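You operate a simulated robot arm through the tools that you are given. There is no shell and no other tool.

Carry out the task below with a simulated robot arm. There is one attempt and no reset: what you move stays moved.

TASK
Move the black plug to the yellow-marked socket and get the grey pump running again.
Fine: the black switch on top of the box is off while the plug moves; lift the flap over that socket, leave the other flap shut; lay the plug on the bench top beside the box before it goes in.

Only the result counts: the job must be done as asked and must still hold three seconds after the hand-in. Knocking over, shifting, dropping, spilling or breaking anything else fails it.

THE ROBOT
A 6-joint arm with a two-finger gripper, fixed in place. Base frame: the origin is at the foot of the arm, x ahead of it, y to its left, z up; the work surface is at about z = 800. Readings come in mm, degrees, newtons and seconds.
With the tool pointing down near the work surface it reaches from about 100 to 700 mm from the base axis. Its first joint turns from -66.0 to 66.0 degrees. Payload 2.45 kg.
The TCP is the grasp point between the finger pads, 30 mm short of the fingertips. In the tool frame z runs along the fingers and y along their closing line. The gripper opens to 106 mm. The gripper's body begins 79 mm behind the TCP.
Orientation is that of the tool frame in the base frame, as a unit quaternion [w, x, y, z]. With the fingers straight down and closing along the base's y, the tool's x points along the base's -x, its y along +y and its z along -z.

THE INTERFACE
- The arm moves only by the tool servo_tool. Its argument "motion" is a list of rows, each a list of 3 entries, a list of its own where there are three numbers: the turn, a rotation vector about the tool's x, y, z in units of 120 degrees (1.0 is 120 degrees), then the shift along the tool's x, y, z in units of 500 mm (1.0 is 500 mm), then the finger opening in m, from 0 to 0.106. In form: [[[rx, ry, rz], [x, y, z], gripper], ...]. A call has 1 to 20 rows; each row is the pose to reach, as a shift and turn from the pose commanded when the call began, along the tool's axes at that moment. A call with a number of a shift or a turn outside -1 to 1 is refused whole. Each row takes 0.2 s and may step no farther than 50 mm and 8.6 degrees from the row before; otherwise, or with a gripper value out of range, the whole call is refused. A pose out of reach is approached as far as the arm can. The call stops where the force on the tool passes 90 N (or 10 N more than at its start, if that is more) or the arm is blocked; 0.2 s more then pass. Each finger travels about 153 mm/s and halts on what it meets, pressing with about 33 N; the grip force reading is that of the motor and also rises with nothing between the fingers. The clock runs only during rows and for 0.2 s after the last one: add rows that repeat a pose to give the fingers time. It gives the time, the measured TCP pose, the force on the tool (base axes), the opening and the grip force at its end, in the units of the frame above (readings bear some noise), with the torque about the TCP (base axes, N m) and any sound that the robot's microphone picked up.
- Cameras (640 x 400 px; columns grow to the right, rows downward): "scene" is fixed at [62, 413.3, 1417.4]; the picture's right is [-0.75, -0.67, 0.00], its down [-0.29, 0.33, -0.90] and it looks along [0.60, -0.67, -0.44] (base axes); focal length 306 px, centre (320, 200). "wrist" rides on the gripper at [76, -2, -106] in the tool frame; the picture's right is [0.02, 1.00, 0.00], its down [-0.78, 0.02, -0.62] and it looks along [-0.62, 0.01, 0.78] (tool axes); focal length 247 px, centre (320, 200). There is no depth. A picture from a camera that has moved, and an enlarged one, comes with that camera's place and axes in the base frame and with its lens.
- get_image(camera): a new picture of that camera. The clock stands still meanwhile.
- close_up(camera, box): a new picture of the part [left, top, right, bottom] of that camera's present view, enlarged. The clock stands still meanwhile.
- close_job(): hands the job in; it is judged then, once.

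Nothing tells you positions but the pictures and the camera data. Unless the task says otherwise, let go and move clear before handing in.

The tools are called after "Emit:" as a command line: name --argument value ..., lists and objects as JSON in quotes. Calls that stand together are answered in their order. servo_tool: Moves the arm, as the interface text tells. Its arguments: {"type":"object","properties":{"motion":{"type":"array"}},"required":["motion"]} The other tools are called the same way: get_image (camera) takes a picture; close_up (camera, box) takes an enlarged picture of a part of a camera's view; close_job () hands the job in.

At the start:

```text
time_s: 0.0
ee_pos: [373.1, -36.1, 1297.0]
tool_rot: [0.0, 0.0, 1.0, 0.0]
force: [-0.1, 0.0, 0.2]
torque: [0.0, -0.01, -0.01]
width: 106.2
grip_force: 0.1
```

scene: 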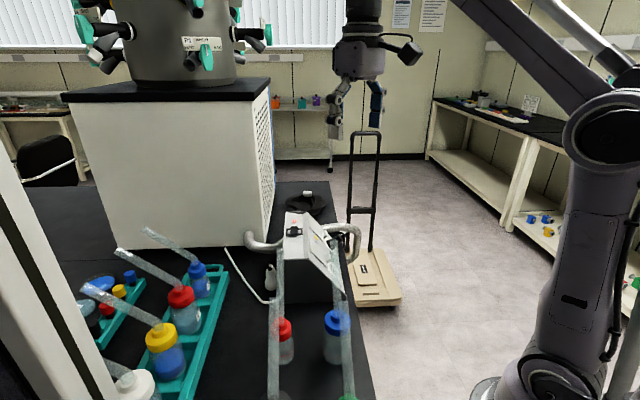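
wrist: 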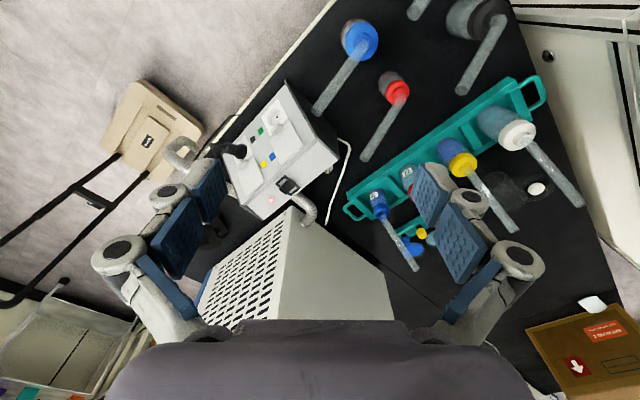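

I see a bench with a white socket box (with a switch, coloured marks and flaps) near the image centre. I'll take enlarged views of it before moving.

Emit:
close_up --camera "wrist" --box '[200, 70, 360, 230]'

Emit:
close_up --camera "scene" --box '[230, 170, 390, 310]'

```text
2.50 times, centred on (280, 150) of wrist
camera zoom: at [296.8, -37.0, 1403.7], right [-0.02, 1.0, 0.0], down [0.78, 0.02, 0.62], along [0.62, 0.01, -0.78], focal length 617 px, centre (420, 325)
```

zoom: 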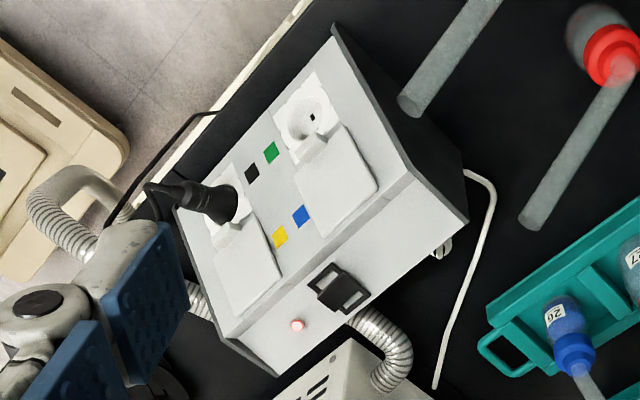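

```text
2.86 times, centred on (310, 240) of scene
camera zoom: at [62.0, 413.3, 1417.4], right [-0.75, -0.67, 0.0], down [-0.29, 0.33, -0.9], along [0.6, -0.67, -0.44], focal length 874 px, centre (349, 86)
```

zoom: 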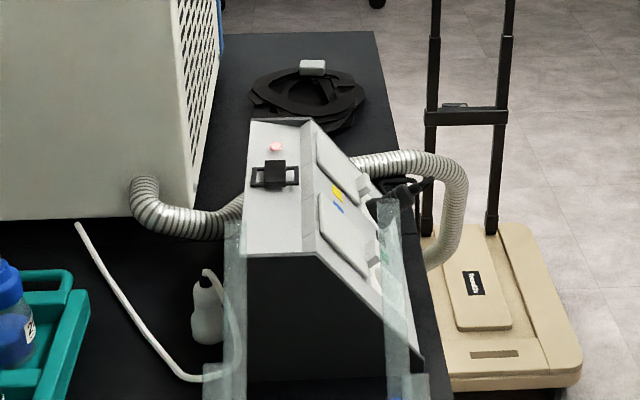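

I take the box's switch to be near (633, -108, 932), and the tall tubes to reach about z=1030 near (425, -41) and (506, 46), so I must avoid those. Next I move the wrist camera nearer, staying above the tubes.

Emit:
servo_tool --motion '[[[0, 0, 0], [-0.026, -0.035, 0.069], 0.106], [[0, 0, 0], [-0.051, -0.069, 0.138], 0.106], [[0, 0, 0], [-0.077, -0.104, 0.207], 0.106], [[0, 0, 0], [-0.103, -0.139, 0.276], 0.106], [[0, 0, 0], [-0.128, -0.173, 0.345], 0.106], [[0, 0, 0], [-0.154, -0.208, 0.414], 0.106]]'

Emit:
get_image --camera "wrist"

Emit:
get_image --camera "scene"

```text
time_s: 1.4
ee_pos: [448.6, -136.8, 1089.4]
tool_rot: [0.0, -0.001, 1.0, 0.001]
force: [0.8, 0.2, -0.4]
torque: [0.02, 0.01, -0.02]
width: 106.1
grip_force: 0.0
```

```text
taken
camera wrist: at [374.1, -138.6, 1196.0], right [-0.02, 1.0, 0.0], down [0.78, 0.02, 0.62], along [0.62, 0.01, -0.78], focal length 247 px, centre (320, 200)
```

wrist: 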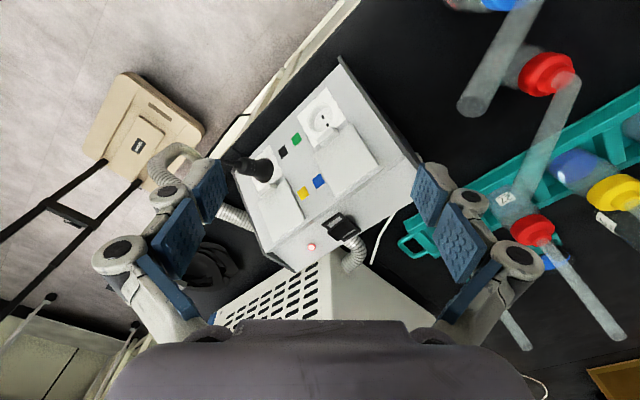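

```text
taken
```

scene: 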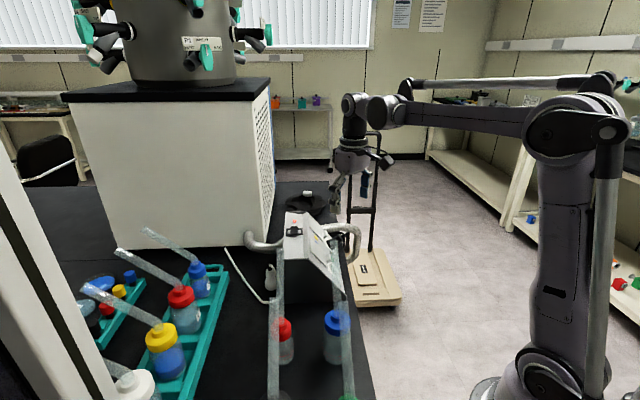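

The box is in clear view between the fingers. I enlarge it from both cameras to read the markings, the flaps and the switch.

Emit:
close_up --camera "wrist" --box '[220, 50, 440, 280]'

Emit:
close_up --camera "wrist" --box '[280, 180, 380, 280]'

Emit:
close_up --camera "scene" --box '[270, 195, 370, 285]'

Emit:
close_up --camera "wrist" --box '[225, 130, 325, 230]'

```text
1.74 times, centred on (330, 165) of wrist
camera zoom: at [374.1, -138.6, 1196.0], right [-0.02, 1.0, 0.0], down [0.78, 0.02, 0.62], along [0.62, 0.01, -0.78], focal length 430 px, centre (303, 261)
```

zoom: 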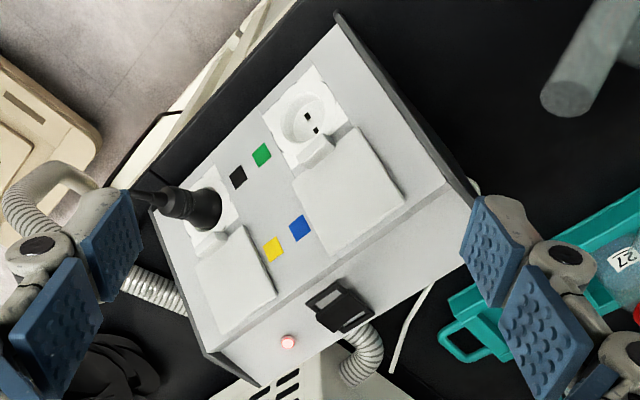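

```text
4.00 times, centred on (330, 230) of wrist
camera zoom: at [374.1, -138.6, 1196.0], right [-0.02, 1.0, 0.0], down [0.78, 0.02, 0.62], along [0.62, 0.01, -0.78], focal length 988 px, centre (280, 80)
```

zoom: 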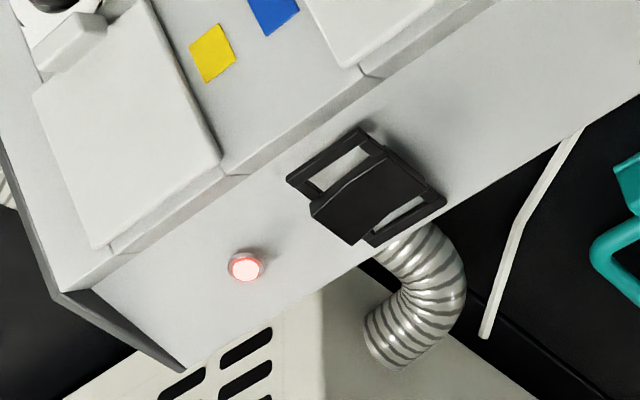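

```text
4.44 times, centred on (320, 240) of scene
camera zoom: at [62.0, 413.3, 1417.4], right [-0.75, -0.67, 0.0], down [-0.29, 0.33, -0.9], along [0.6, -0.67, -0.44], focal length 1360 px, centre (320, 22)
```

zoom: 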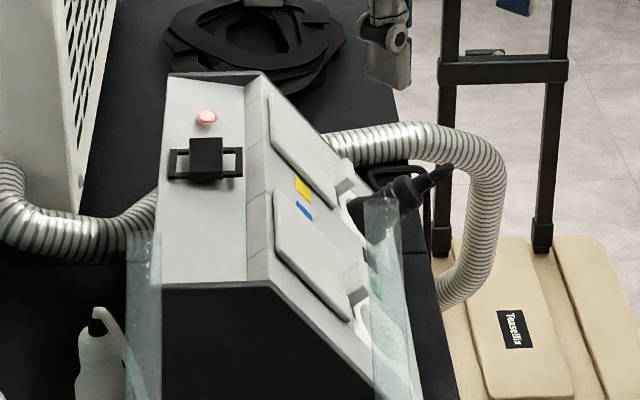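

```text
4.00 times, centred on (275, 180) of wrist
camera zoom: at [374.1, -138.6, 1196.0], right [-0.02, 1.0, 0.0], down [0.78, 0.02, 0.62], along [0.62, 0.01, -0.78], focal length 988 px, centre (500, 280)
```

zoom: 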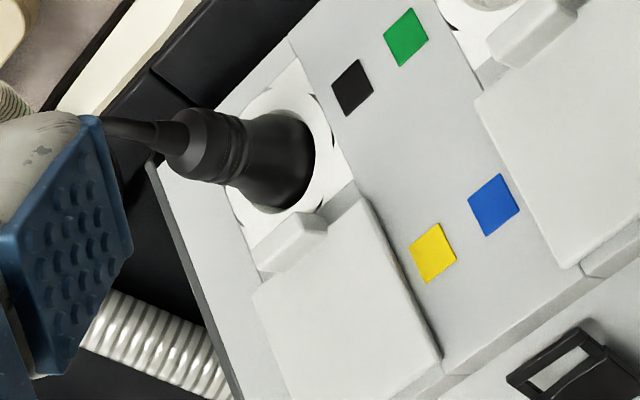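

The plug is in the black-marked socket, and the flap with a lip beside the yellow mark covers the target. The switch is near (621, -101, 950), the box top is near z=940 and the box is yawed about 45°. I move closer over the box to inspect the switch.

Emit:
servo_tool --motion '[[[0, 0, 0], [-0.076, 0.018, 0.034], 0.106], [[0, 0, 0], [-0.152, 0.037, 0.069], 0.106], [[0, 0, 0], [-0.228, 0.056, 0.104], 0.106], [[0, 0, 0], [-0.304, 0.074, 0.138], 0.106]]'

Emit:
get_image --camera "wrist"

Emit:
close_up --camera "wrist" --box '[260, 130, 400, 230]'

Emit:
get_image --camera "scene"

```text
time_s: 2.4
ee_pos: [601.3, -101.8, 1020.7]
tool_rot: [0.0, 0.0, 1.0, -0.001]
force: [-0.4, 0.1, 0.8]
torque: [0.02, 0.01, 0.01]
width: 106.1
grip_force: 0.2
```

```text
taken
camera wrist: at [525.9, -103.5, 1128.0], right [-0.02, 1.0, 0.0], down [0.78, 0.02, 0.62], along [0.62, 0.01, -0.78], focal length 247 px, centre (320, 200)
```

wrist: 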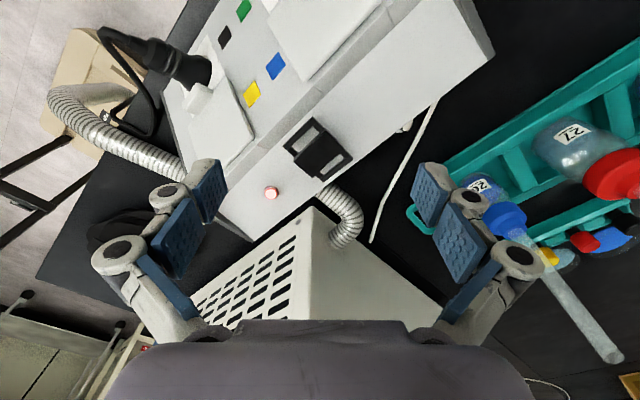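

```text
4.00 times, centred on (330, 180) of wrist
camera zoom: at [525.9, -103.5, 1128.0], right [-0.02, 1.0, 0.0], down [0.78, 0.02, 0.62], along [0.62, 0.01, -0.78], focal length 988 px, centre (280, 280)
```

zoom: 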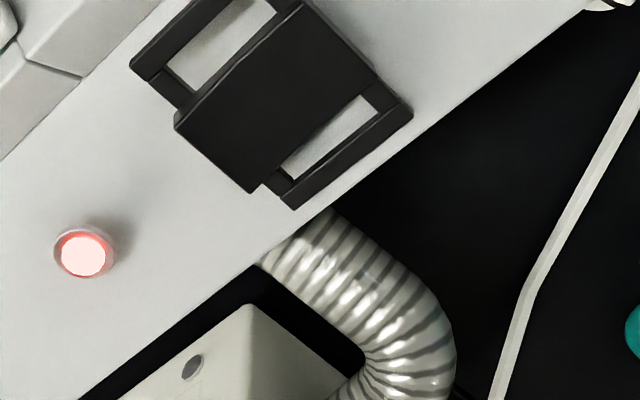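

```text
taken
```

scene: 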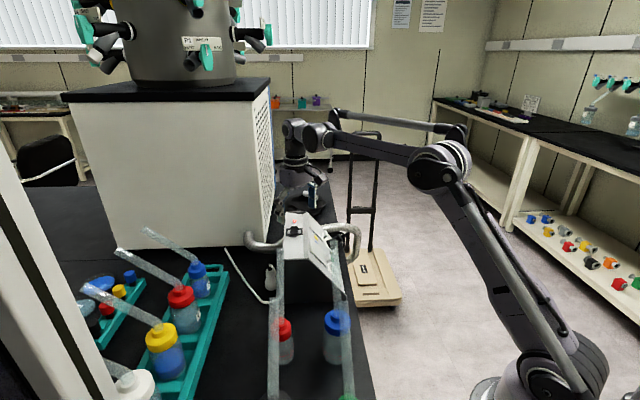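

The switch looks like a framed rocker paddle with one end raised. I take tighter close-ups of it, the flap lip, the plug and cable, and the bench near the box.

Emit:
close_up --camera "scene" --box '[280, 210, 320, 245]'

Emit:
close_up --camera "wrist" --box '[280, 110, 360, 190]'

Emit:
close_up --camera "wrist" --box '[80, 0, 280, 170]'

Emit:
close_up --camera "scene" --box '[230, 240, 380, 400]'

```text
11.43 times, centred on (300, 228) of scene
camera zoom: at [62.0, 413.3, 1417.4], right [-0.75, -0.67, 0.0], down [-0.29, 0.33, -0.9], along [0.6, -0.67, -0.44], focal length 3497 px, centre (549, -114)
```

zoom: 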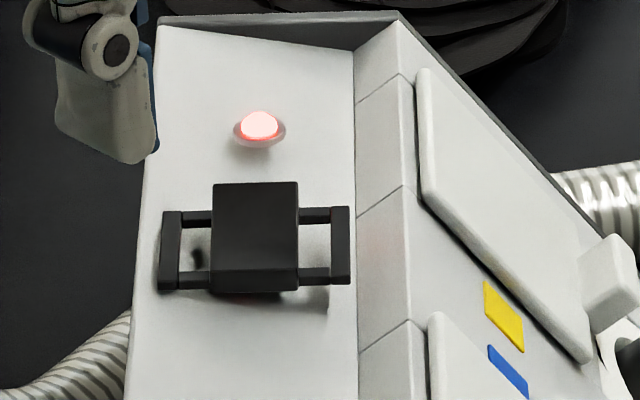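

```text
5.00 times, centred on (320, 150) of wrist
camera zoom: at [525.9, -103.5, 1128.0], right [-0.02, 1.0, 0.0], down [0.78, 0.02, 0.62], along [0.62, 0.01, -0.78], focal length 1235 px, centre (320, 450)
```

zoom: 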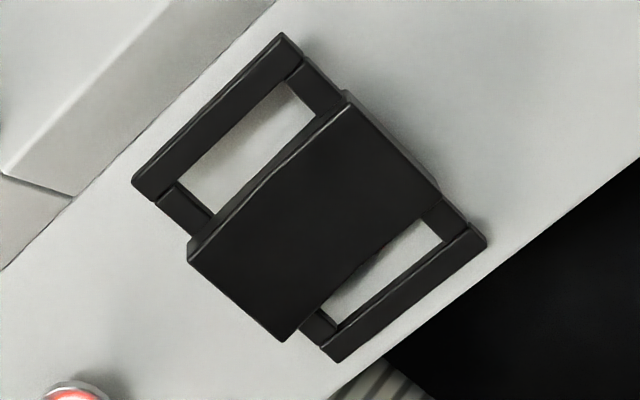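

```text
2.35 times, centred on (180, 85) of wrist
camera zoom: at [525.9, -103.5, 1128.0], right [-0.02, 1.0, 0.0], down [0.78, 0.02, 0.62], along [0.62, 0.01, -0.78], focal length 581 px, centre (649, 471)
```

zoom: 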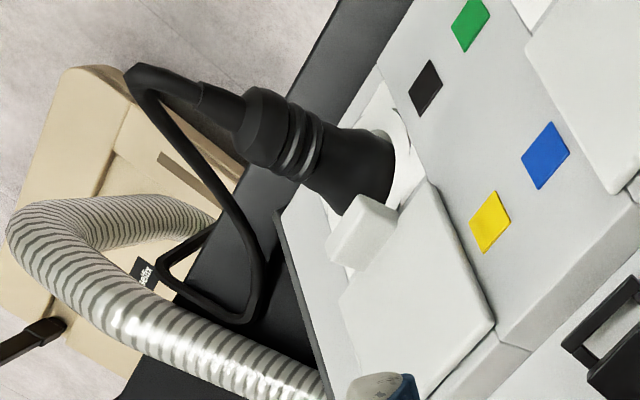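

```text
2.50 times, centred on (305, 320) of scene
camera zoom: at [62.0, 413.3, 1417.4], right [-0.75, -0.67, 0.0], down [-0.29, 0.33, -0.9], along [0.6, -0.67, -0.44], focal length 765 px, centre (358, -100)
```

zoom: 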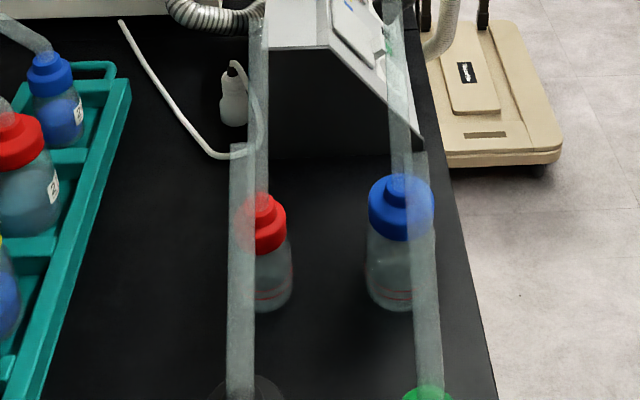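

The rocker's end toward the light is raised (about (638, -116, 950)) and the other end is low, so pressing that end switches it off. I turn the tool about 45° so the fingers close along the box's long side, close them and hover above the raised end.

Emit:
servo_tool --motion '[[[0, 0, -0.063], [-0.012, -0.005, 0.0], 0.08], [[0, 0, -0.126], [-0.024, -0.01, 0.0], 0.05], [[0, 0, -0.19], [-0.036, -0.014, 0.0], 0.02], [[0, 0, -0.253], [-0.048, -0.019, 0.01], 0.0], [[0, 0, -0.316], [-0.06, -0.023, 0.02], 0.0], [[0, 0, -0.379], [-0.072, -0.028, 0.03], 0.0], [[0, 0, -0.379], [-0.072, -0.028, 0.03], 0.0]]'

Emit:
get_image --camera "wrist"

Emit:
close_up --camera "scene" --box '[260, 180, 360, 250]'

```text
time_s: 4.0
ee_pos: [636.8, -118.1, 1007.4]
tool_rot: [0.001, -0.388, 0.922, 0.0]
force: [0.9, -0.3, -0.4]
torque: [-0.01, 0.0, 0.0]
width: 0.1
grip_force: 28.1
```

```text
taken
camera wrist: at [585.5, -172.2, 1112.7], right [-0.73, 0.68, 0.0], down [0.54, 0.57, 0.62], along [0.43, 0.45, -0.78], focal length 247 px, centre (320, 200)
```

wrist: 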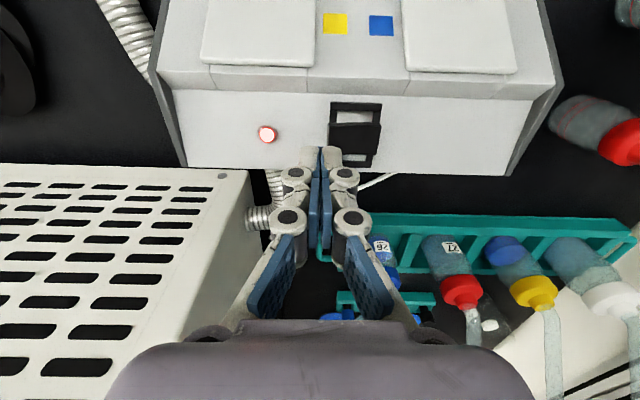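

```text
5.71 times, centred on (310, 215) of scene
camera zoom: at [62.0, 413.3, 1417.4], right [-0.75, -0.67, 0.0], down [-0.29, 0.33, -0.9], along [0.6, -0.67, -0.44], focal length 1748 px, centre (377, 114)
```

zoom: 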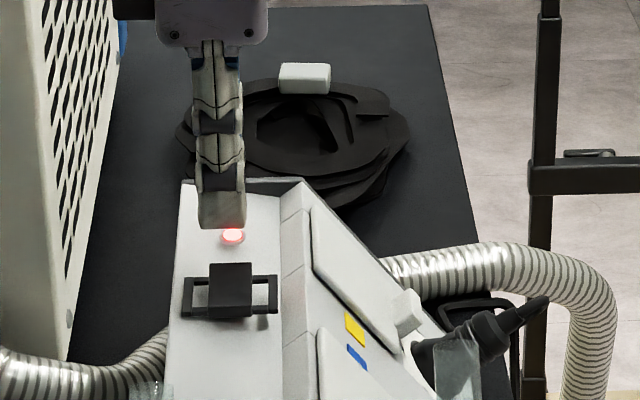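

Fingers are closed and hovering near the raised end, with the box edges square to the view. I enlarge to check the alignment before pressing.

Emit:
close_up --camera "wrist" --box '[250, 80, 410, 220]'

Emit:
close_up --camera "scene" --box '[280, 205, 330, 245]'

Emit:
close_up --camera "wrist" --box '[160, 0, 440, 175]'

```text
2.86 times, centred on (330, 150) of wrist
camera zoom: at [585.5, -172.2, 1112.7], right [-0.73, 0.68, 0.0], down [0.54, 0.57, 0.62], along [0.43, 0.45, -0.78], focal length 706 px, centre (291, 343)
```

zoom: 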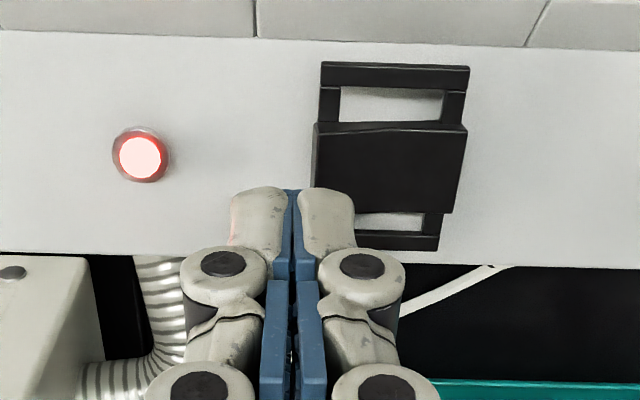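

```text
10.00 times, centred on (305, 225) of scene
camera zoom: at [62.0, 413.3, 1417.4], right [-0.75, -0.67, 0.0], down [-0.29, 0.33, -0.9], along [0.6, -0.67, -0.44], focal length 3060 px, centre (470, -50)
```

zoom: 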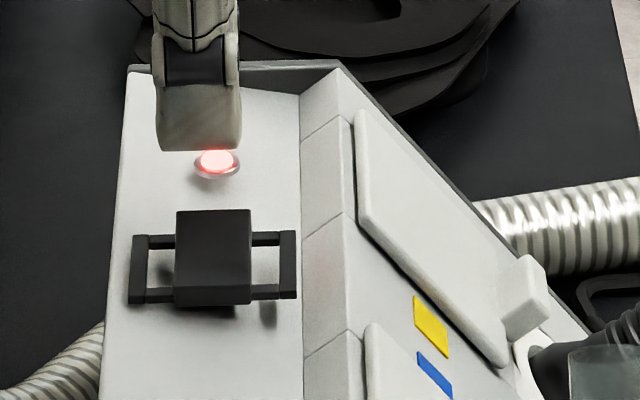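

```text
2.29 times, centred on (300, 88) of wrist
camera zoom: at [585.5, -172.2, 1112.7], right [-0.73, 0.68, 0.0], down [0.54, 0.57, 0.62], along [0.43, 0.45, -0.78], focal length 564 px, centre (366, 457)
```

zoom: 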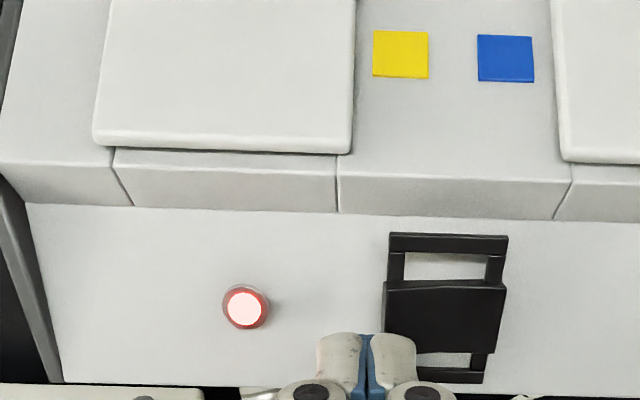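

Light and block are sharp: the block spans about 39 mm along the box, and my fingertips sit over its raised end, slightly outboard. I shift 4 mm inward and press down in small steps.

Emit:
servo_tool --motion '[[[0, 0, 0], [0, 0.009, 0.02], 0.0], [[0, 0, 0], [0, 0.009, 0.045], 0.0], [[0, 0, 0], [0, 0.009, 0.053], 0.0], [[0, 0, 0], [0, 0.009, 0.058], 0.0], [[0, 0, 0], [0, 0.009, 0.063], 0.0], [[0, 0, 0], [0, 0.009, 0.067], 0.0]]'

Emit:
close_up --camera "wrist" --box '[250, 80, 410, 220]'

Emit:
close_up --camera "scene" --box '[280, 205, 330, 245]'

```text
time_s: 5.4
ee_pos: [633.3, -113.3, 981.5]
tool_rot: [0.003, -0.387, 0.922, -0.001]
force: [-1.9, 0.6, 15.8]
torque: [0.03, 0.13, -0.04]
width: 0.1
grip_force: 28.6
heard: click
stopped in row 6: the force on the tool passed its limit at 93 N (the readings are from after the stop); the commanded pose is now the measured one
```

```text
2.86 times, centred on (330, 150) of wrist
camera zoom: at [582.6, -168.0, 1087.8], right [-0.73, 0.69, 0.0], down [0.53, 0.57, 0.62], along [0.43, 0.45, -0.78], focal length 706 px, centre (291, 343)
```

zoom: 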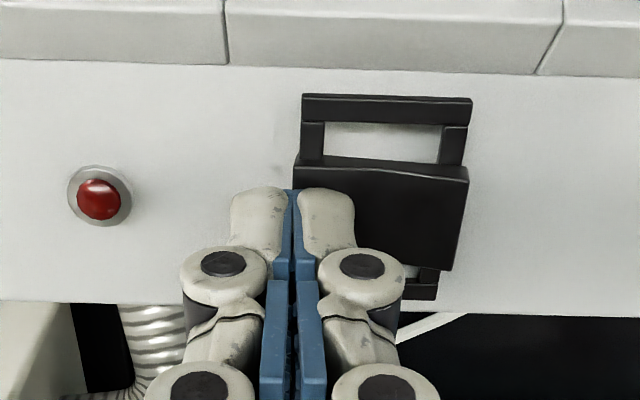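

```text
10.00 times, centred on (305, 225) of scene
camera zoom: at [61.6, 413.4, 1417.4], right [-0.75, -0.67, 0.0], down [-0.29, 0.33, -0.9], along [0.6, -0.67, -0.44], focal length 3060 px, centre (470, -50)
```

zoom: 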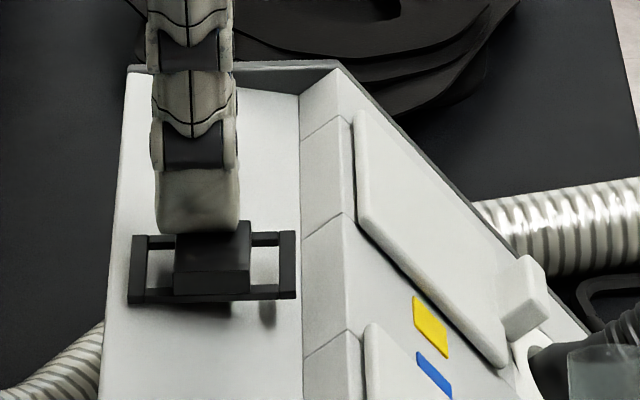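

The click was heard and the light is now dark, so the switch is off. I lift and swing over to view the plug and yellow flap from in front of the slope.

Emit:
servo_tool --motion '[[[0, 0, 0], [0, 0, -0.08], 0.0], [[0, 0, 0], [0.062, -0.02, -0.08], 0.03], [[0, 0, 0], [0.125, -0.04, -0.08], 0.06], [[0, 0, 0], [0.187, -0.06, -0.08], 0.09], [[0, 0, 0], [0.25, -0.08, -0.08], 0.09], [[0, 0, 0], [0.312, -0.1, -0.08], 0.09]]'

Emit:
get_image --camera "wrist"

Emit:
close_up --camera "wrist" --box '[210, 60, 410, 220]'

Emit:
close_up --camera "scene" --box '[280, 200, 380, 270]'

```text
time_s: 6.8
ee_pos: [561.0, -258.5, 1020.1]
tool_rot: [0.002, -0.386, 0.922, -0.001]
force: [-0.3, 0.1, 0.0]
torque: [0.02, 0.0, 0.03]
width: 89.7
grip_force: 0.0
```

```text
taken
camera wrist: at [510.0, -313.9, 1125.9], right [-0.73, 0.68, 0.0], down [0.53, 0.57, 0.62], along [0.43, 0.45, -0.78], focal length 247 px, centre (320, 200)
```

wrist: 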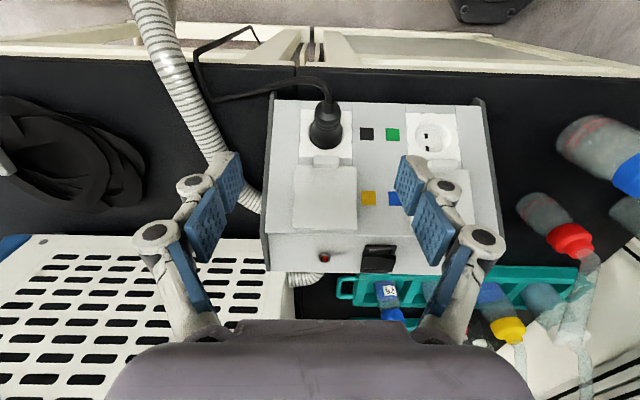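

```text
2.50 times, centred on (310, 140) of wrist
camera zoom: at [510.0, -313.9, 1125.9], right [-0.73, 0.68, 0.0], down [0.53, 0.57, 0.62], along [0.43, 0.45, -0.78], focal length 617 px, centre (345, 350)
```

zoom: 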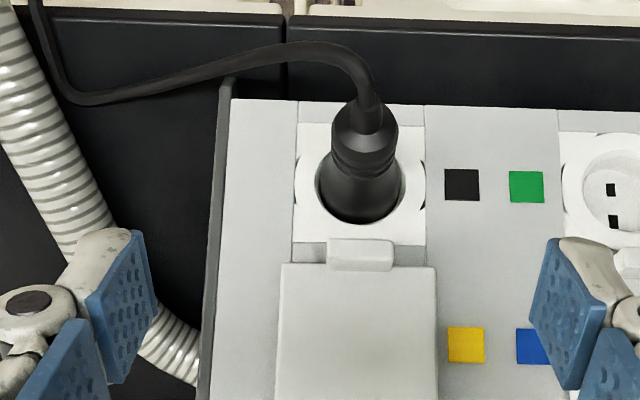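

```text
5.71 times, centred on (330, 235) of scene
camera zoom: at [62.0, 413.3, 1417.4], right [-0.75, -0.67, 0.0], down [-0.29, 0.33, -0.9], along [0.6, -0.67, -0.44], focal length 1748 px, centre (263, 0)
```

zoom: 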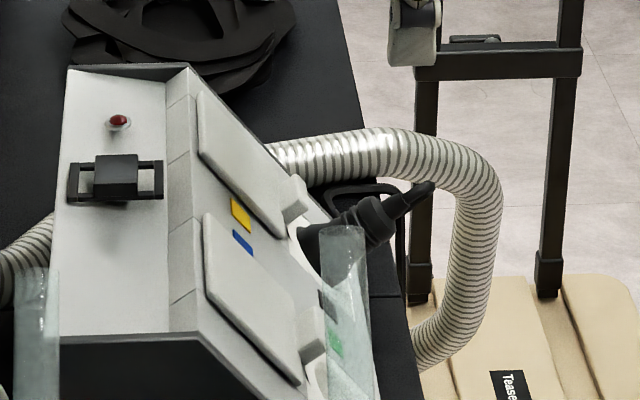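

The marks fix the slope: yellow at about (585, -159, 916), black at about (552, -192, 855), with the face normal about 37° above horizontal toward the front. I put the plug's socket near (585, -225, 855) and the yellow socket near (618, -192, 916). Next I check where the cable runs and how much free bench there is.

Emit:
close_up --camera "wrist" --box '[140, 0, 360, 130]'

Emit:
close_up --camera "scene" --box '[330, 210, 380, 260]'

Emit:
close_up --camera "wrist" --box '[270, 80, 370, 160]'

Emit:
close_up --camera "wrist" --box '[440, 40, 640, 240]'

```text
2.91 times, centred on (250, 65) of wrist
camera zoom: at [510.0, -313.9, 1125.9], right [-0.73, 0.68, 0.0], down [0.53, 0.57, 0.62], along [0.43, 0.45, -0.78], focal length 718 px, centre (524, 593)
```

zoom: 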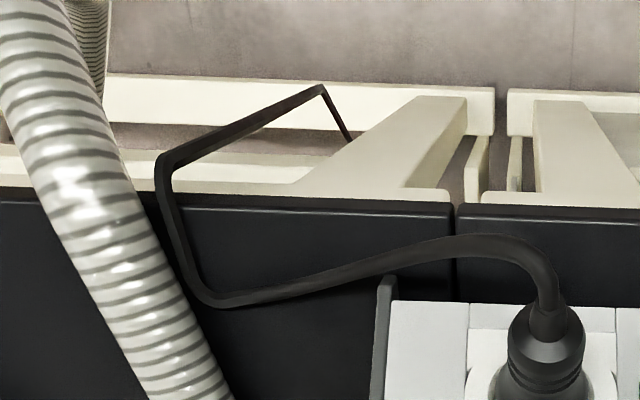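

```text
8.00 times, centred on (355, 235) of scene
camera zoom: at [62.0, 413.3, 1417.4], right [-0.75, -0.67, 0.0], down [-0.29, 0.33, -0.9], along [0.6, -0.67, -0.44], focal length 2448 px, centre (40, -80)
```

zoom: 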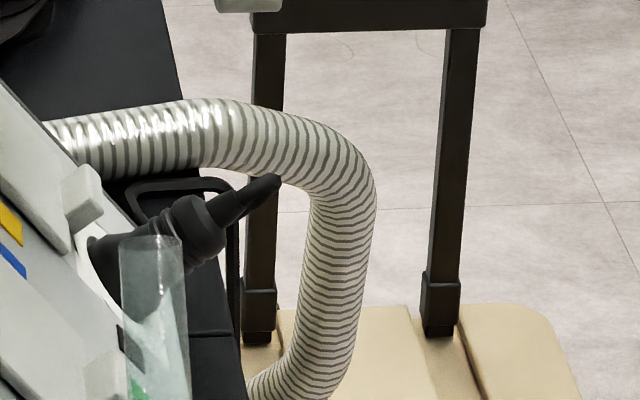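

```text
5.00 times, centred on (320, 120) of wrist
camera zoom: at [510.0, -313.9, 1125.9], right [-0.73, 0.68, 0.0], down [0.53, 0.57, 0.62], along [0.43, 0.45, -0.78], focal length 1235 px, centre (320, 600)
```

zoom: 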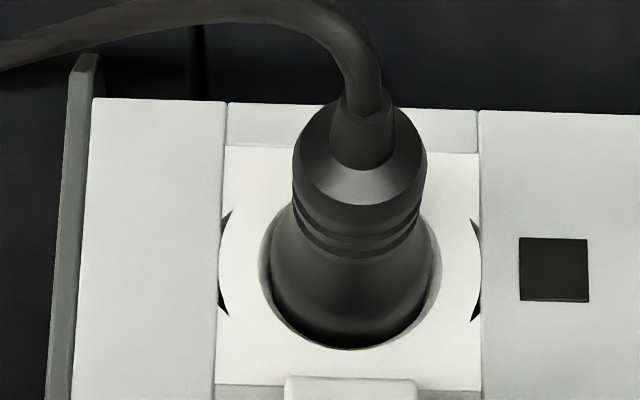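

```text
2.00 times, centred on (540, 140) of wrist
camera zoom: at [510.0, -313.9, 1125.9], right [-0.73, 0.68, 0.0], down [0.53, 0.57, 0.62], along [0.43, 0.45, -0.78], focal length 494 px, centre (-120, 320)
```

zoom: 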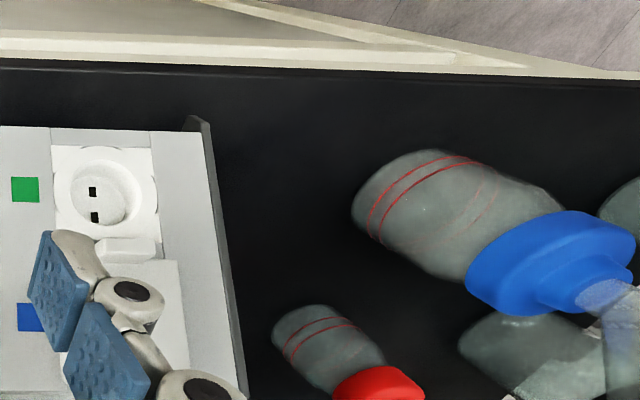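

The cable drops over the bench edge to the left, and the bench to the right of the box, before the bottles, is clear. I lower the vertical fingers around the plug's rear cylinder, still open.

Emit:
servo_tool --motion '[[[0, 0, 0], [-0.024, 0.011, 0.0], 0.065], [[0, 0, 0], [-0.024, 0.011, 0.08], 0.065], [[0, 0, 0], [-0.024, 0.011, 0.16], 0.065], [[0, 0, 0], [-0.024, 0.011, 0.2], 0.065], [[0, 0, 0], [-0.024, 0.011, 0.23], 0.065], [[0, 0, 0], [-0.024, 0.011, 0.251], 0.065]]'

Emit:
get_image --camera "wrist"

Emit:
close_up --camera "wrist" --box '[240, 100, 400, 230]'

Emit:
close_up --camera "scene" --box '[290, 190, 390, 260]'

```text
time_s: 8.2
ee_pos: [566.1, -246.5, 895.2]
tool_rot: [0.002, -0.387, 0.922, -0.001]
force: [0.1, -1.2, 0.2]
torque: [-0.06, -0.01, -0.04]
width: 64.7
grip_force: 0.0
```

```text
taken
camera wrist: at [514.8, -301.3, 1001.0], right [-0.73, 0.69, 0.0], down [0.53, 0.57, 0.62], along [0.43, 0.45, -0.78], focal length 247 px, centre (320, 200)
```

wrist: 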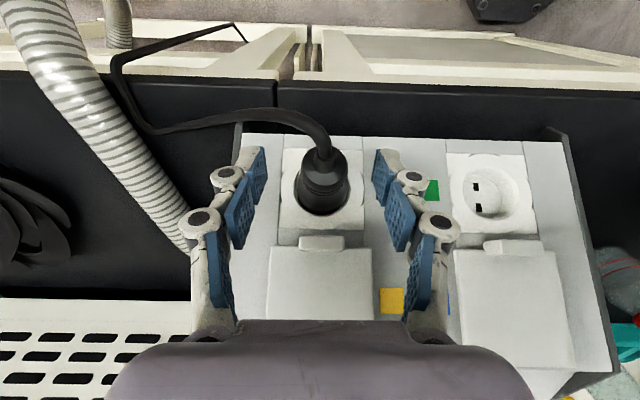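

```text
3.08 times, centred on (320, 165) of wrist
camera zoom: at [514.8, -301.3, 1001.0], right [-0.73, 0.69, 0.0], down [0.53, 0.57, 0.62], along [0.43, 0.45, -0.78], focal length 760 px, centre (320, 308)
```

zoom: 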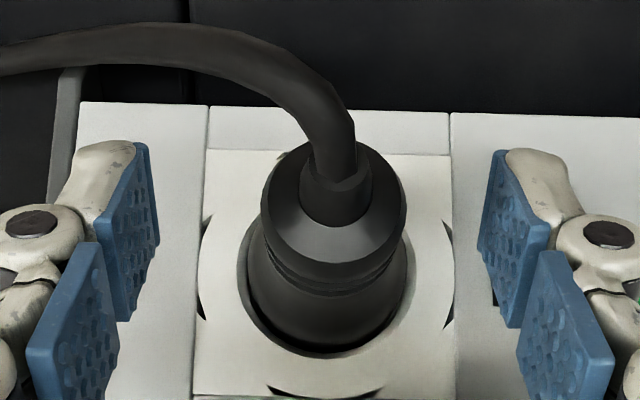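

```text
5.71 times, centred on (340, 225) of scene
camera zoom: at [62.0, 413.3, 1417.4], right [-0.75, -0.67, 0.0], down [-0.29, 0.33, -0.9], along [0.6, -0.67, -0.44], focal length 1748 px, centre (206, 57)
```

zoom: 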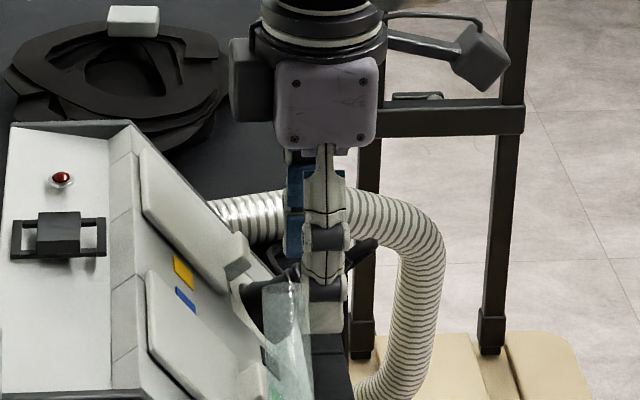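

The fingers straddle the plug body, about 2 mm off centre. I correct that and close the grip.

Emit:
servo_tool --motion '[[[0, 0, 0], [0, 0.0044, 0], 0.06], [[0, 0, 0], [0, 0.0044, 0], 0.035], [[0, 0, 0], [0, 0.0044, 0], 0.02], [[0, 0, 0], [0, 0.0044, 0], 0.015], [[0, 0, 0], [0, 0.0044, 0], 0.015]]'

Emit:
close_up --camera "wrist" --box '[240, 100, 400, 230]'

```text
time_s: 9.4
ee_pos: [565.3, -244.6, 894.2]
tool_rot: [0.002, -0.385, 0.923, 0.001]
force: [-0.7, 0.7, -1.1]
torque: [-0.01, 0.09, 0.0]
width: 25.5
grip_force: 33.1
```

```text
3.08 times, centred on (320, 165) of wrist
camera zoom: at [513.0, -300.1, 1000.9], right [-0.73, 0.69, 0.0], down [0.53, 0.57, 0.62], along [0.43, 0.45, -0.78], focal length 760 px, centre (320, 308)
```

zoom: 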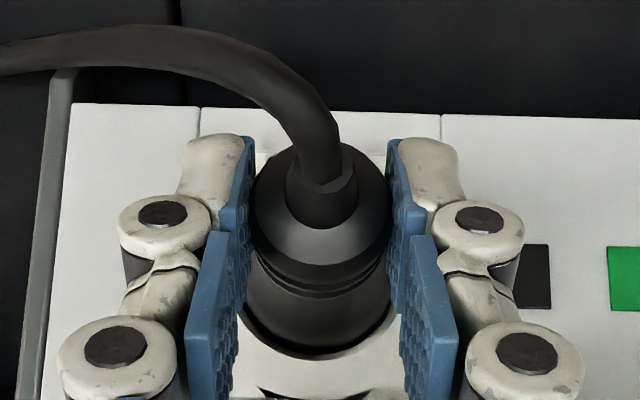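

The grip is firm at 25.5 mm on the plug. I pull straight out along the face normal in small steps.

Emit:
servo_tool --motion '[[[0, 0, 0], [0.005, 0, -0.0036], 0.015], [[0, 0, 0], [0.01, 0, -0.0072], 0.015], [[0, 0, 0], [0.016, 0, -0.012], 0.015], [[0, 0, 0], [0.024, 0, -0.018], 0.015], [[0, 0, 0], [0.032, 0, -0.024], 0.015], [[0, 0, 0], [0.048, 0, -0.036], 0.015], [[0, 0, 0], [0.064, 0, -0.048], 0.015], [[0, 0, 0], [0.08, 0, -0.06], 0.015], [[0, 0, 0], [0.096, 0, -0.072], 0.015]]'

Emit:
get_image --camera "wrist"

Emit:
close_up --camera "scene" --box '[290, 190, 390, 260]'

```text
time_s: 11.4
ee_pos: [530.8, -278.1, 932.5]
tool_rot: [0.002, -0.387, 0.922, -0.001]
force: [-0.5, -0.2, -0.3]
torque: [0.0, 0.0, 0.01]
width: 25.3
grip_force: 33.1
```

```text
taken
camera wrist: at [478.7, -334.4, 1037.1], right [-0.73, 0.69, 0.0], down [0.53, 0.57, 0.62], along [0.43, 0.45, -0.78], focal length 247 px, centre (320, 200)
```

wrist: 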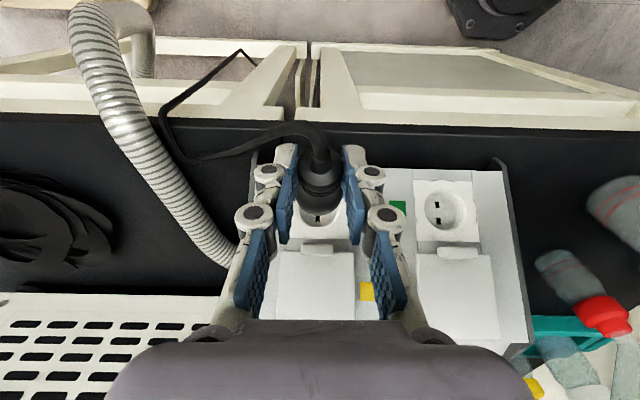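

```text
5.71 times, centred on (340, 225) of scene
camera zoom: at [62.0, 413.3, 1417.4], right [-0.75, -0.67, 0.0], down [-0.29, 0.33, -0.9], along [0.6, -0.67, -0.44], focal length 1748 px, centre (206, 57)
```

zoom: 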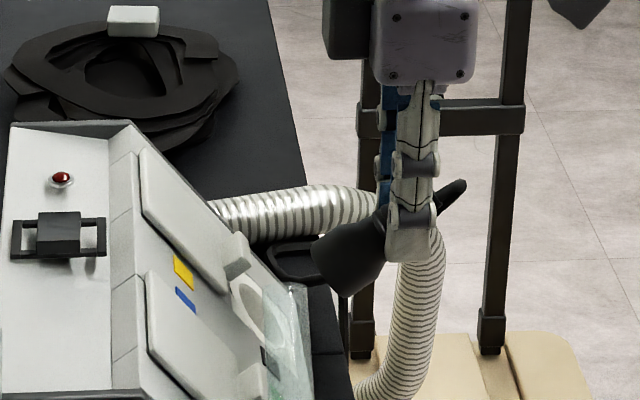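

The plug is free with almost no cable pull. I tilt the tool so the plug axis becomes horizontal, then carry it along the front of the box toward the clear bench at its right end.

Emit:
servo_tool --motion '[[[0, -0.062, 0], [0.01, 0.0, 0], 0.015], [[0, -0.124, 0], [0.02, 0.0, 0], 0.015], [[0, -0.186, 0], [0.02, 0.03, 0], 0.015], [[0, -0.248, 0], [0.02, 0.08, 0], 0.015], [[0, -0.307, 0], [0.02, 0.15, 0], 0.015], [[0, -0.307, 0], [0.02, 0.23, 0], 0.015], [[0, -0.307, 0], [0.02, 0.31, 0], 0.015], [[0, -0.307, 0], [0.02, 0.39, 0], 0.015], [[0, -0.307, 0], [0.02, 0.458, 0], 0.015]]'

Emit:
get_image --camera "wrist"

Emit:
get_image --camera "scene"

```text
time_s: 13.4
ee_pos: [358.0, -123.0, 931.8]
tool_rot: [0.293, -0.367, 0.874, 0.122]
force: [-0.8, 0.3, -0.9]
torque: [-0.03, 0.06, 0.0]
width: 25.4
grip_force: 32.8
```

```text
taken
camera wrist: at [272.1, -213.4, 970.6], right [-0.72, 0.69, -0.02], down [0.16, 0.19, 0.97], along [0.67, 0.7, -0.25], focal length 247 px, centre (320, 200)
```

wrist: 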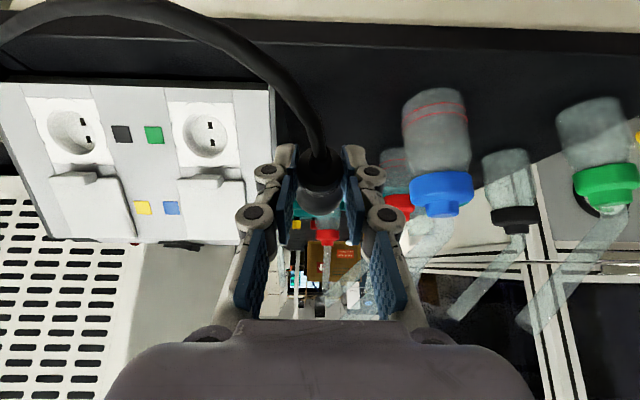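

```text
taken
```

scene: 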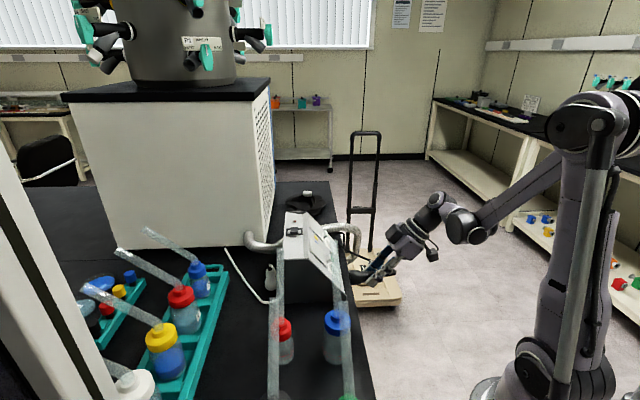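

The plug is now held about horizontal in front of the clear bench spot, and the cable follows freely. I check the scene close-up before lowering.

Emit:
close_up --camera "scene" --box '[300, 200, 450, 310]'

Emit:
close_up --camera "wrist" --box '[220, 80, 480, 260]'

```text
3.64 times, centred on (375, 255) of scene
camera zoom: at [62.0, 413.3, 1417.4], right [-0.75, -0.67, 0.0], down [-0.29, 0.33, -0.9], along [0.6, -0.67, -0.44], focal length 1113 px, centre (120, 0)
```

zoom: 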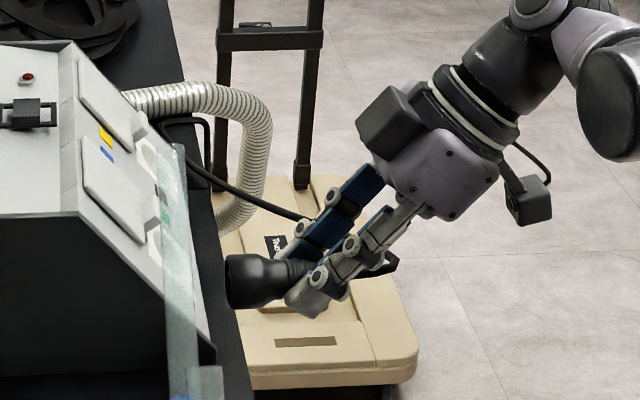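

```text
2.22 times, centred on (350, 170) of wrist
camera zoom: at [272.1, -213.4, 970.6], right [-0.72, 0.69, -0.02], down [0.16, 0.19, 0.97], along [0.67, 0.7, -0.25], focal length 549 px, centre (253, 267)
```

zoom: 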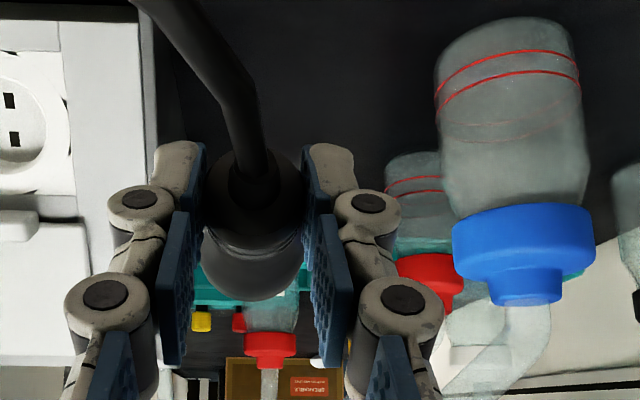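

The plug sits about 6–7° nose-down in the grip, so I add 7° of tilt to level it while moving most of the way down toward the bench.

Emit:
servo_tool --motion '[[[0, -0.03, 0], [-0.006, 0, 0.06], 0.015], [[0, -0.058, 0], [-0.012, 0, 0.13], 0.015], [[0, -0.058, 0], [-0.018, 0, 0.18], 0.015], [[0, -0.058, 0], [-0.022, 0, 0.21], 0.015]]'

Emit:
close_up --camera "scene" --box '[270, 220, 410, 330]'

Emit:
get_image --camera "wrist"

```text
time_s: 14.4
ee_pos: [410.8, -74.9, 851.8]
tool_rot: [0.346, -0.358, 0.855, 0.143]
force: [1.0, -0.1, -0.2]
torque: [-0.07, 0.03, -0.02]
width: 25.6
grip_force: 32.6
```

```text
3.64 times, centred on (340, 275) of scene
camera zoom: at [62.0, 413.3, 1417.4], right [-0.75, -0.67, 0.0], down [-0.29, 0.33, -0.9], along [0.6, -0.67, -0.44], focal length 1113 px, centre (247, -73)
```

zoom: 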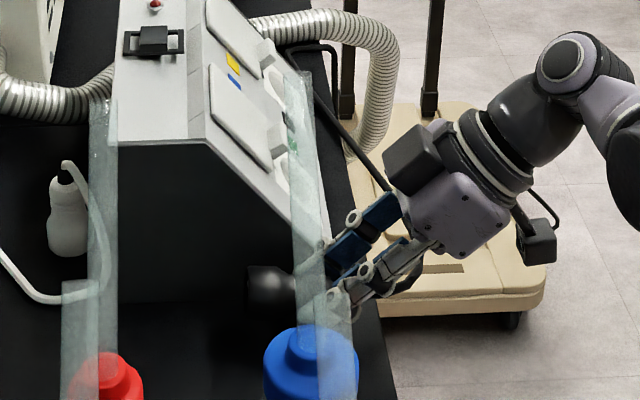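

```text
taken
camera wrist: at [322.8, -166.9, 874.8], right [-0.72, 0.69, -0.02], down [0.08, 0.11, 0.99], along [0.69, 0.72, -0.13], focal length 247 px, centre (320, 200)
```

wrist: 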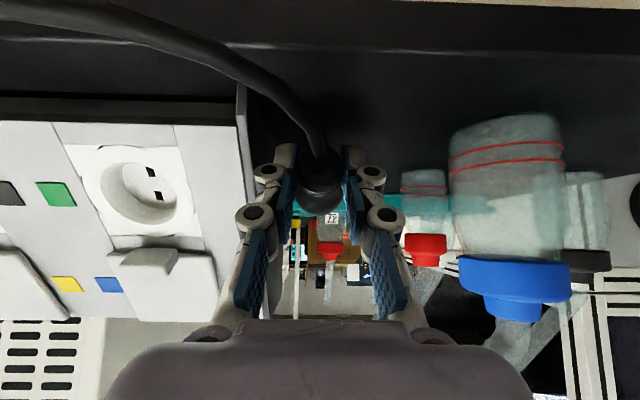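

The plug hangs level about 20 mm above the bench, just right of the box. I lower it gently in small steps.

Emit:
servo_tool --motion '[[[0, 0, 0], [0, 0, 0.016], 0.015], [[0, 0, 0], [0, 0, 0.03], 0.015], [[0, 0, 0], [0, 0, 0.04], 0.015]]'

Emit:
close_up --camera "scene" --box '[310, 260, 380, 320]'

Emit:
close_up --camera "wrist" --box '[240, 60, 400, 230]'

```text
time_s: 15.2
ee_pos: [422.9, -65.8, 840.8]
tool_rot: [0.344, -0.359, 0.855, 0.144]
force: [-0.1, -0.2, -0.6]
torque: [-0.05, 0.02, -0.04]
width: 25.4
grip_force: 32.9
out of reach, approached as far as the arm can: row 2, 3
```

```text
6.67 times, centred on (345, 290) of scene
camera zoom: at [62.0, 413.3, 1417.4], right [-0.75, -0.67, 0.0], down [-0.29, 0.33, -0.9], along [0.6, -0.67, -0.44], focal length 2040 px, centre (153, -400)
```

zoom: 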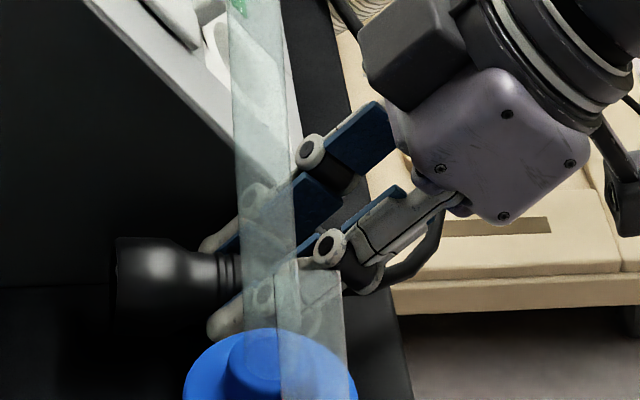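

```text
2.35 times, centred on (320, 145) of wrist
camera zoom: at [335.3, -158.8, 864.9], right [-0.72, 0.69, -0.02], down [0.08, 0.11, 0.99], along [0.68, 0.72, -0.13], focal length 581 px, centre (320, 329)
```

zoom: 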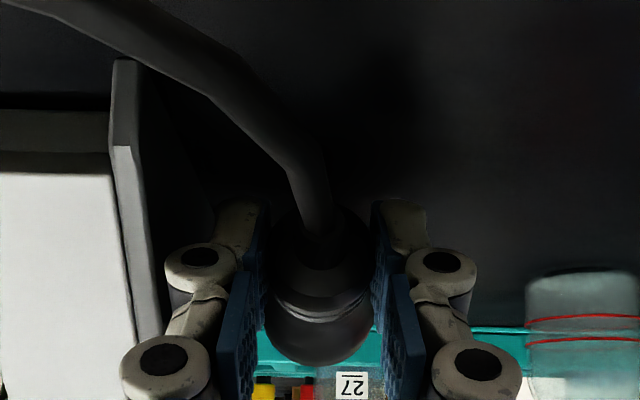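

The arm reports its reach limit with this tilt so near the base, leaving the plug about 8 mm above the bench. I shift it further away from me, toward the rear of the clear area, where the arm can get lower, and then lower again.

Emit:
servo_tool --motion '[[[0, 0, 0], [-0.025, 0, 0.025], 0.015], [[0, 0, 0], [-0.05, 0, 0.049], 0.015], [[0, 0, 0], [-0.05, 0, 0.049], 0.015], [[0, 0, 0], [-0.047, 0, 0.052], 0.015]]'

Emit:
get_image --camera "wrist"

Emit:
close_up --camera "scene" --box '[290, 250, 390, 320]'

```text
time_s: 16.2
ee_pos: [449.4, -40.2, 840.1]
tool_rot: [0.346, -0.359, 0.855, 0.144]
force: [0.4, 0.5, 0.0]
torque: [-0.02, 0.02, -0.03]
width: 25.2
grip_force: 33.3
```

```text
taken
camera wrist: at [360.7, -133.6, 863.0], right [-0.72, 0.69, -0.02], down [0.08, 0.11, 0.99], along [0.69, 0.72, -0.13], focal length 247 px, centre (320, 200)
```

wrist: 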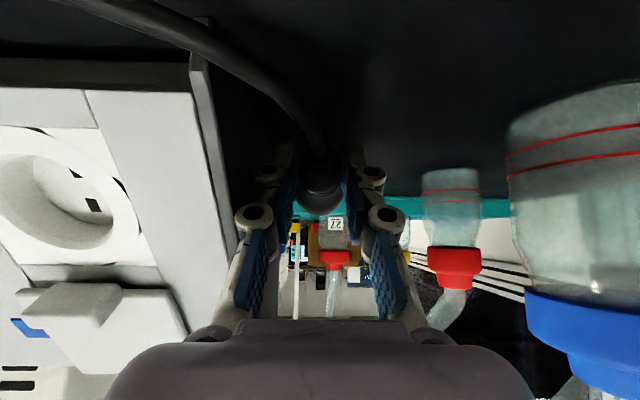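

```text
5.71 times, centred on (340, 285) of scene
camera zoom: at [62.0, 413.3, 1417.4], right [-0.75, -0.67, 0.0], down [-0.29, 0.33, -0.9], along [0.6, -0.67, -0.44], focal length 1748 px, centre (206, -286)
```

zoom: 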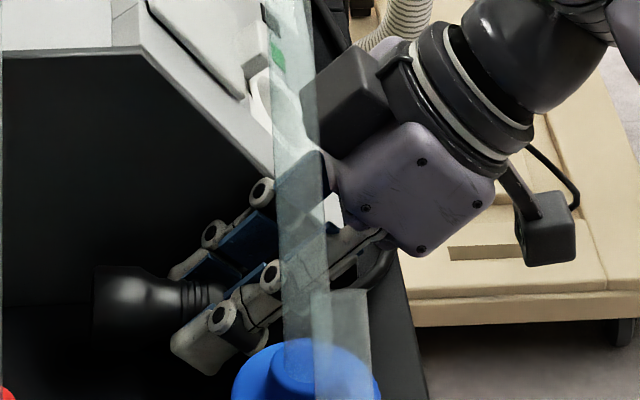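

It reached the new spot; the plug still seems a few millimetres up. I lower further in 2 mm steps and watch the force.

Emit:
servo_tool --motion '[[[0, 0, 0], [0.003, 0, 0.003], 0.015], [[0, 0, 0], [0.006, 0, 0.006], 0.015], [[0, 0, 0], [0.008, 0, 0.0085], 0.015]]'

Emit:
close_up --camera "scene" --box '[295, 265, 355, 320]'

Emit:
close_up --camera "wrist" --box '[260, 110, 380, 230]'

```text
time_s: 17.0
ee_pos: [448.7, -40.7, 834.1]
tool_rot: [0.346, -0.359, 0.855, 0.144]
force: [-0.3, -0.2, -0.2]
torque: [-0.04, 0.04, -0.03]
width: 25.1
grip_force: 33.3
```

```text
7.27 times, centred on (325, 292) of scene
camera zoom: at [62.0, 413.3, 1417.4], right [-0.75, -0.67, 0.0], down [-0.29, 0.33, -0.9], along [0.6, -0.67, -0.44], focal length 2225 px, centre (284, -473)
```

zoom: 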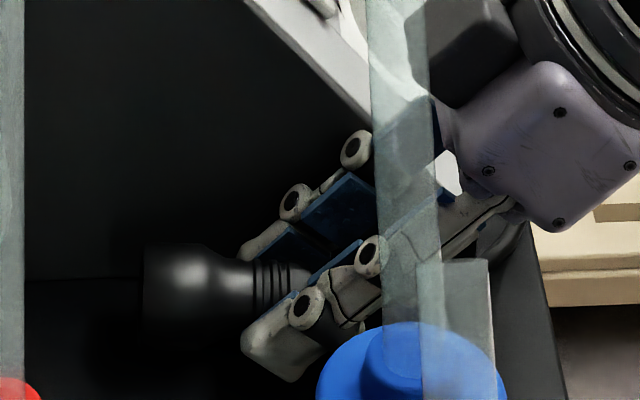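

```text
3.33 times, centred on (320, 170) of wrist
camera zoom: at [360.0, -133.7, 857.0], right [-0.72, 0.69, -0.02], down [0.08, 0.11, 0.99], along [0.69, 0.72, -0.13], focal length 823 px, centre (320, 300)
```

zoom: 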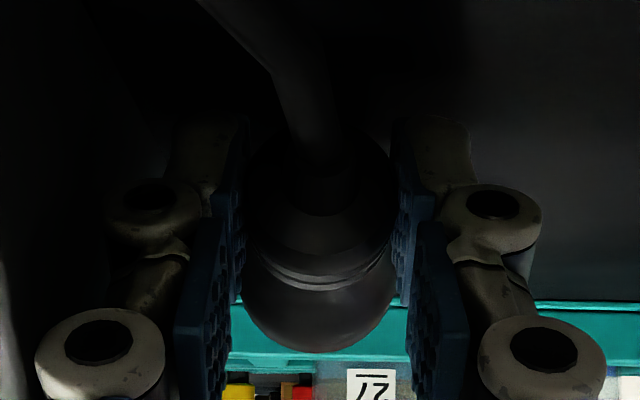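

No contact yet; by my numbers the fingertips are about 5 mm above the bench and the plug about 2 mm. I make two more small steps.

Emit:
servo_tool --motion '[[[0, 0, 0], [0.002, 0, 0.002], 0.015], [[0, 0, 0], [0.004, 0, 0.004], 0.015]]'

```text
time_s: 17.6
ee_pos: [449.4, -40.9, 831.2]
tool_rot: [0.345, -0.359, 0.855, 0.145]
force: [0.4, 0.0, -0.7]
torque: [0.0, 0.02, 0.08]
width: 25.3
grip_force: 32.5
```

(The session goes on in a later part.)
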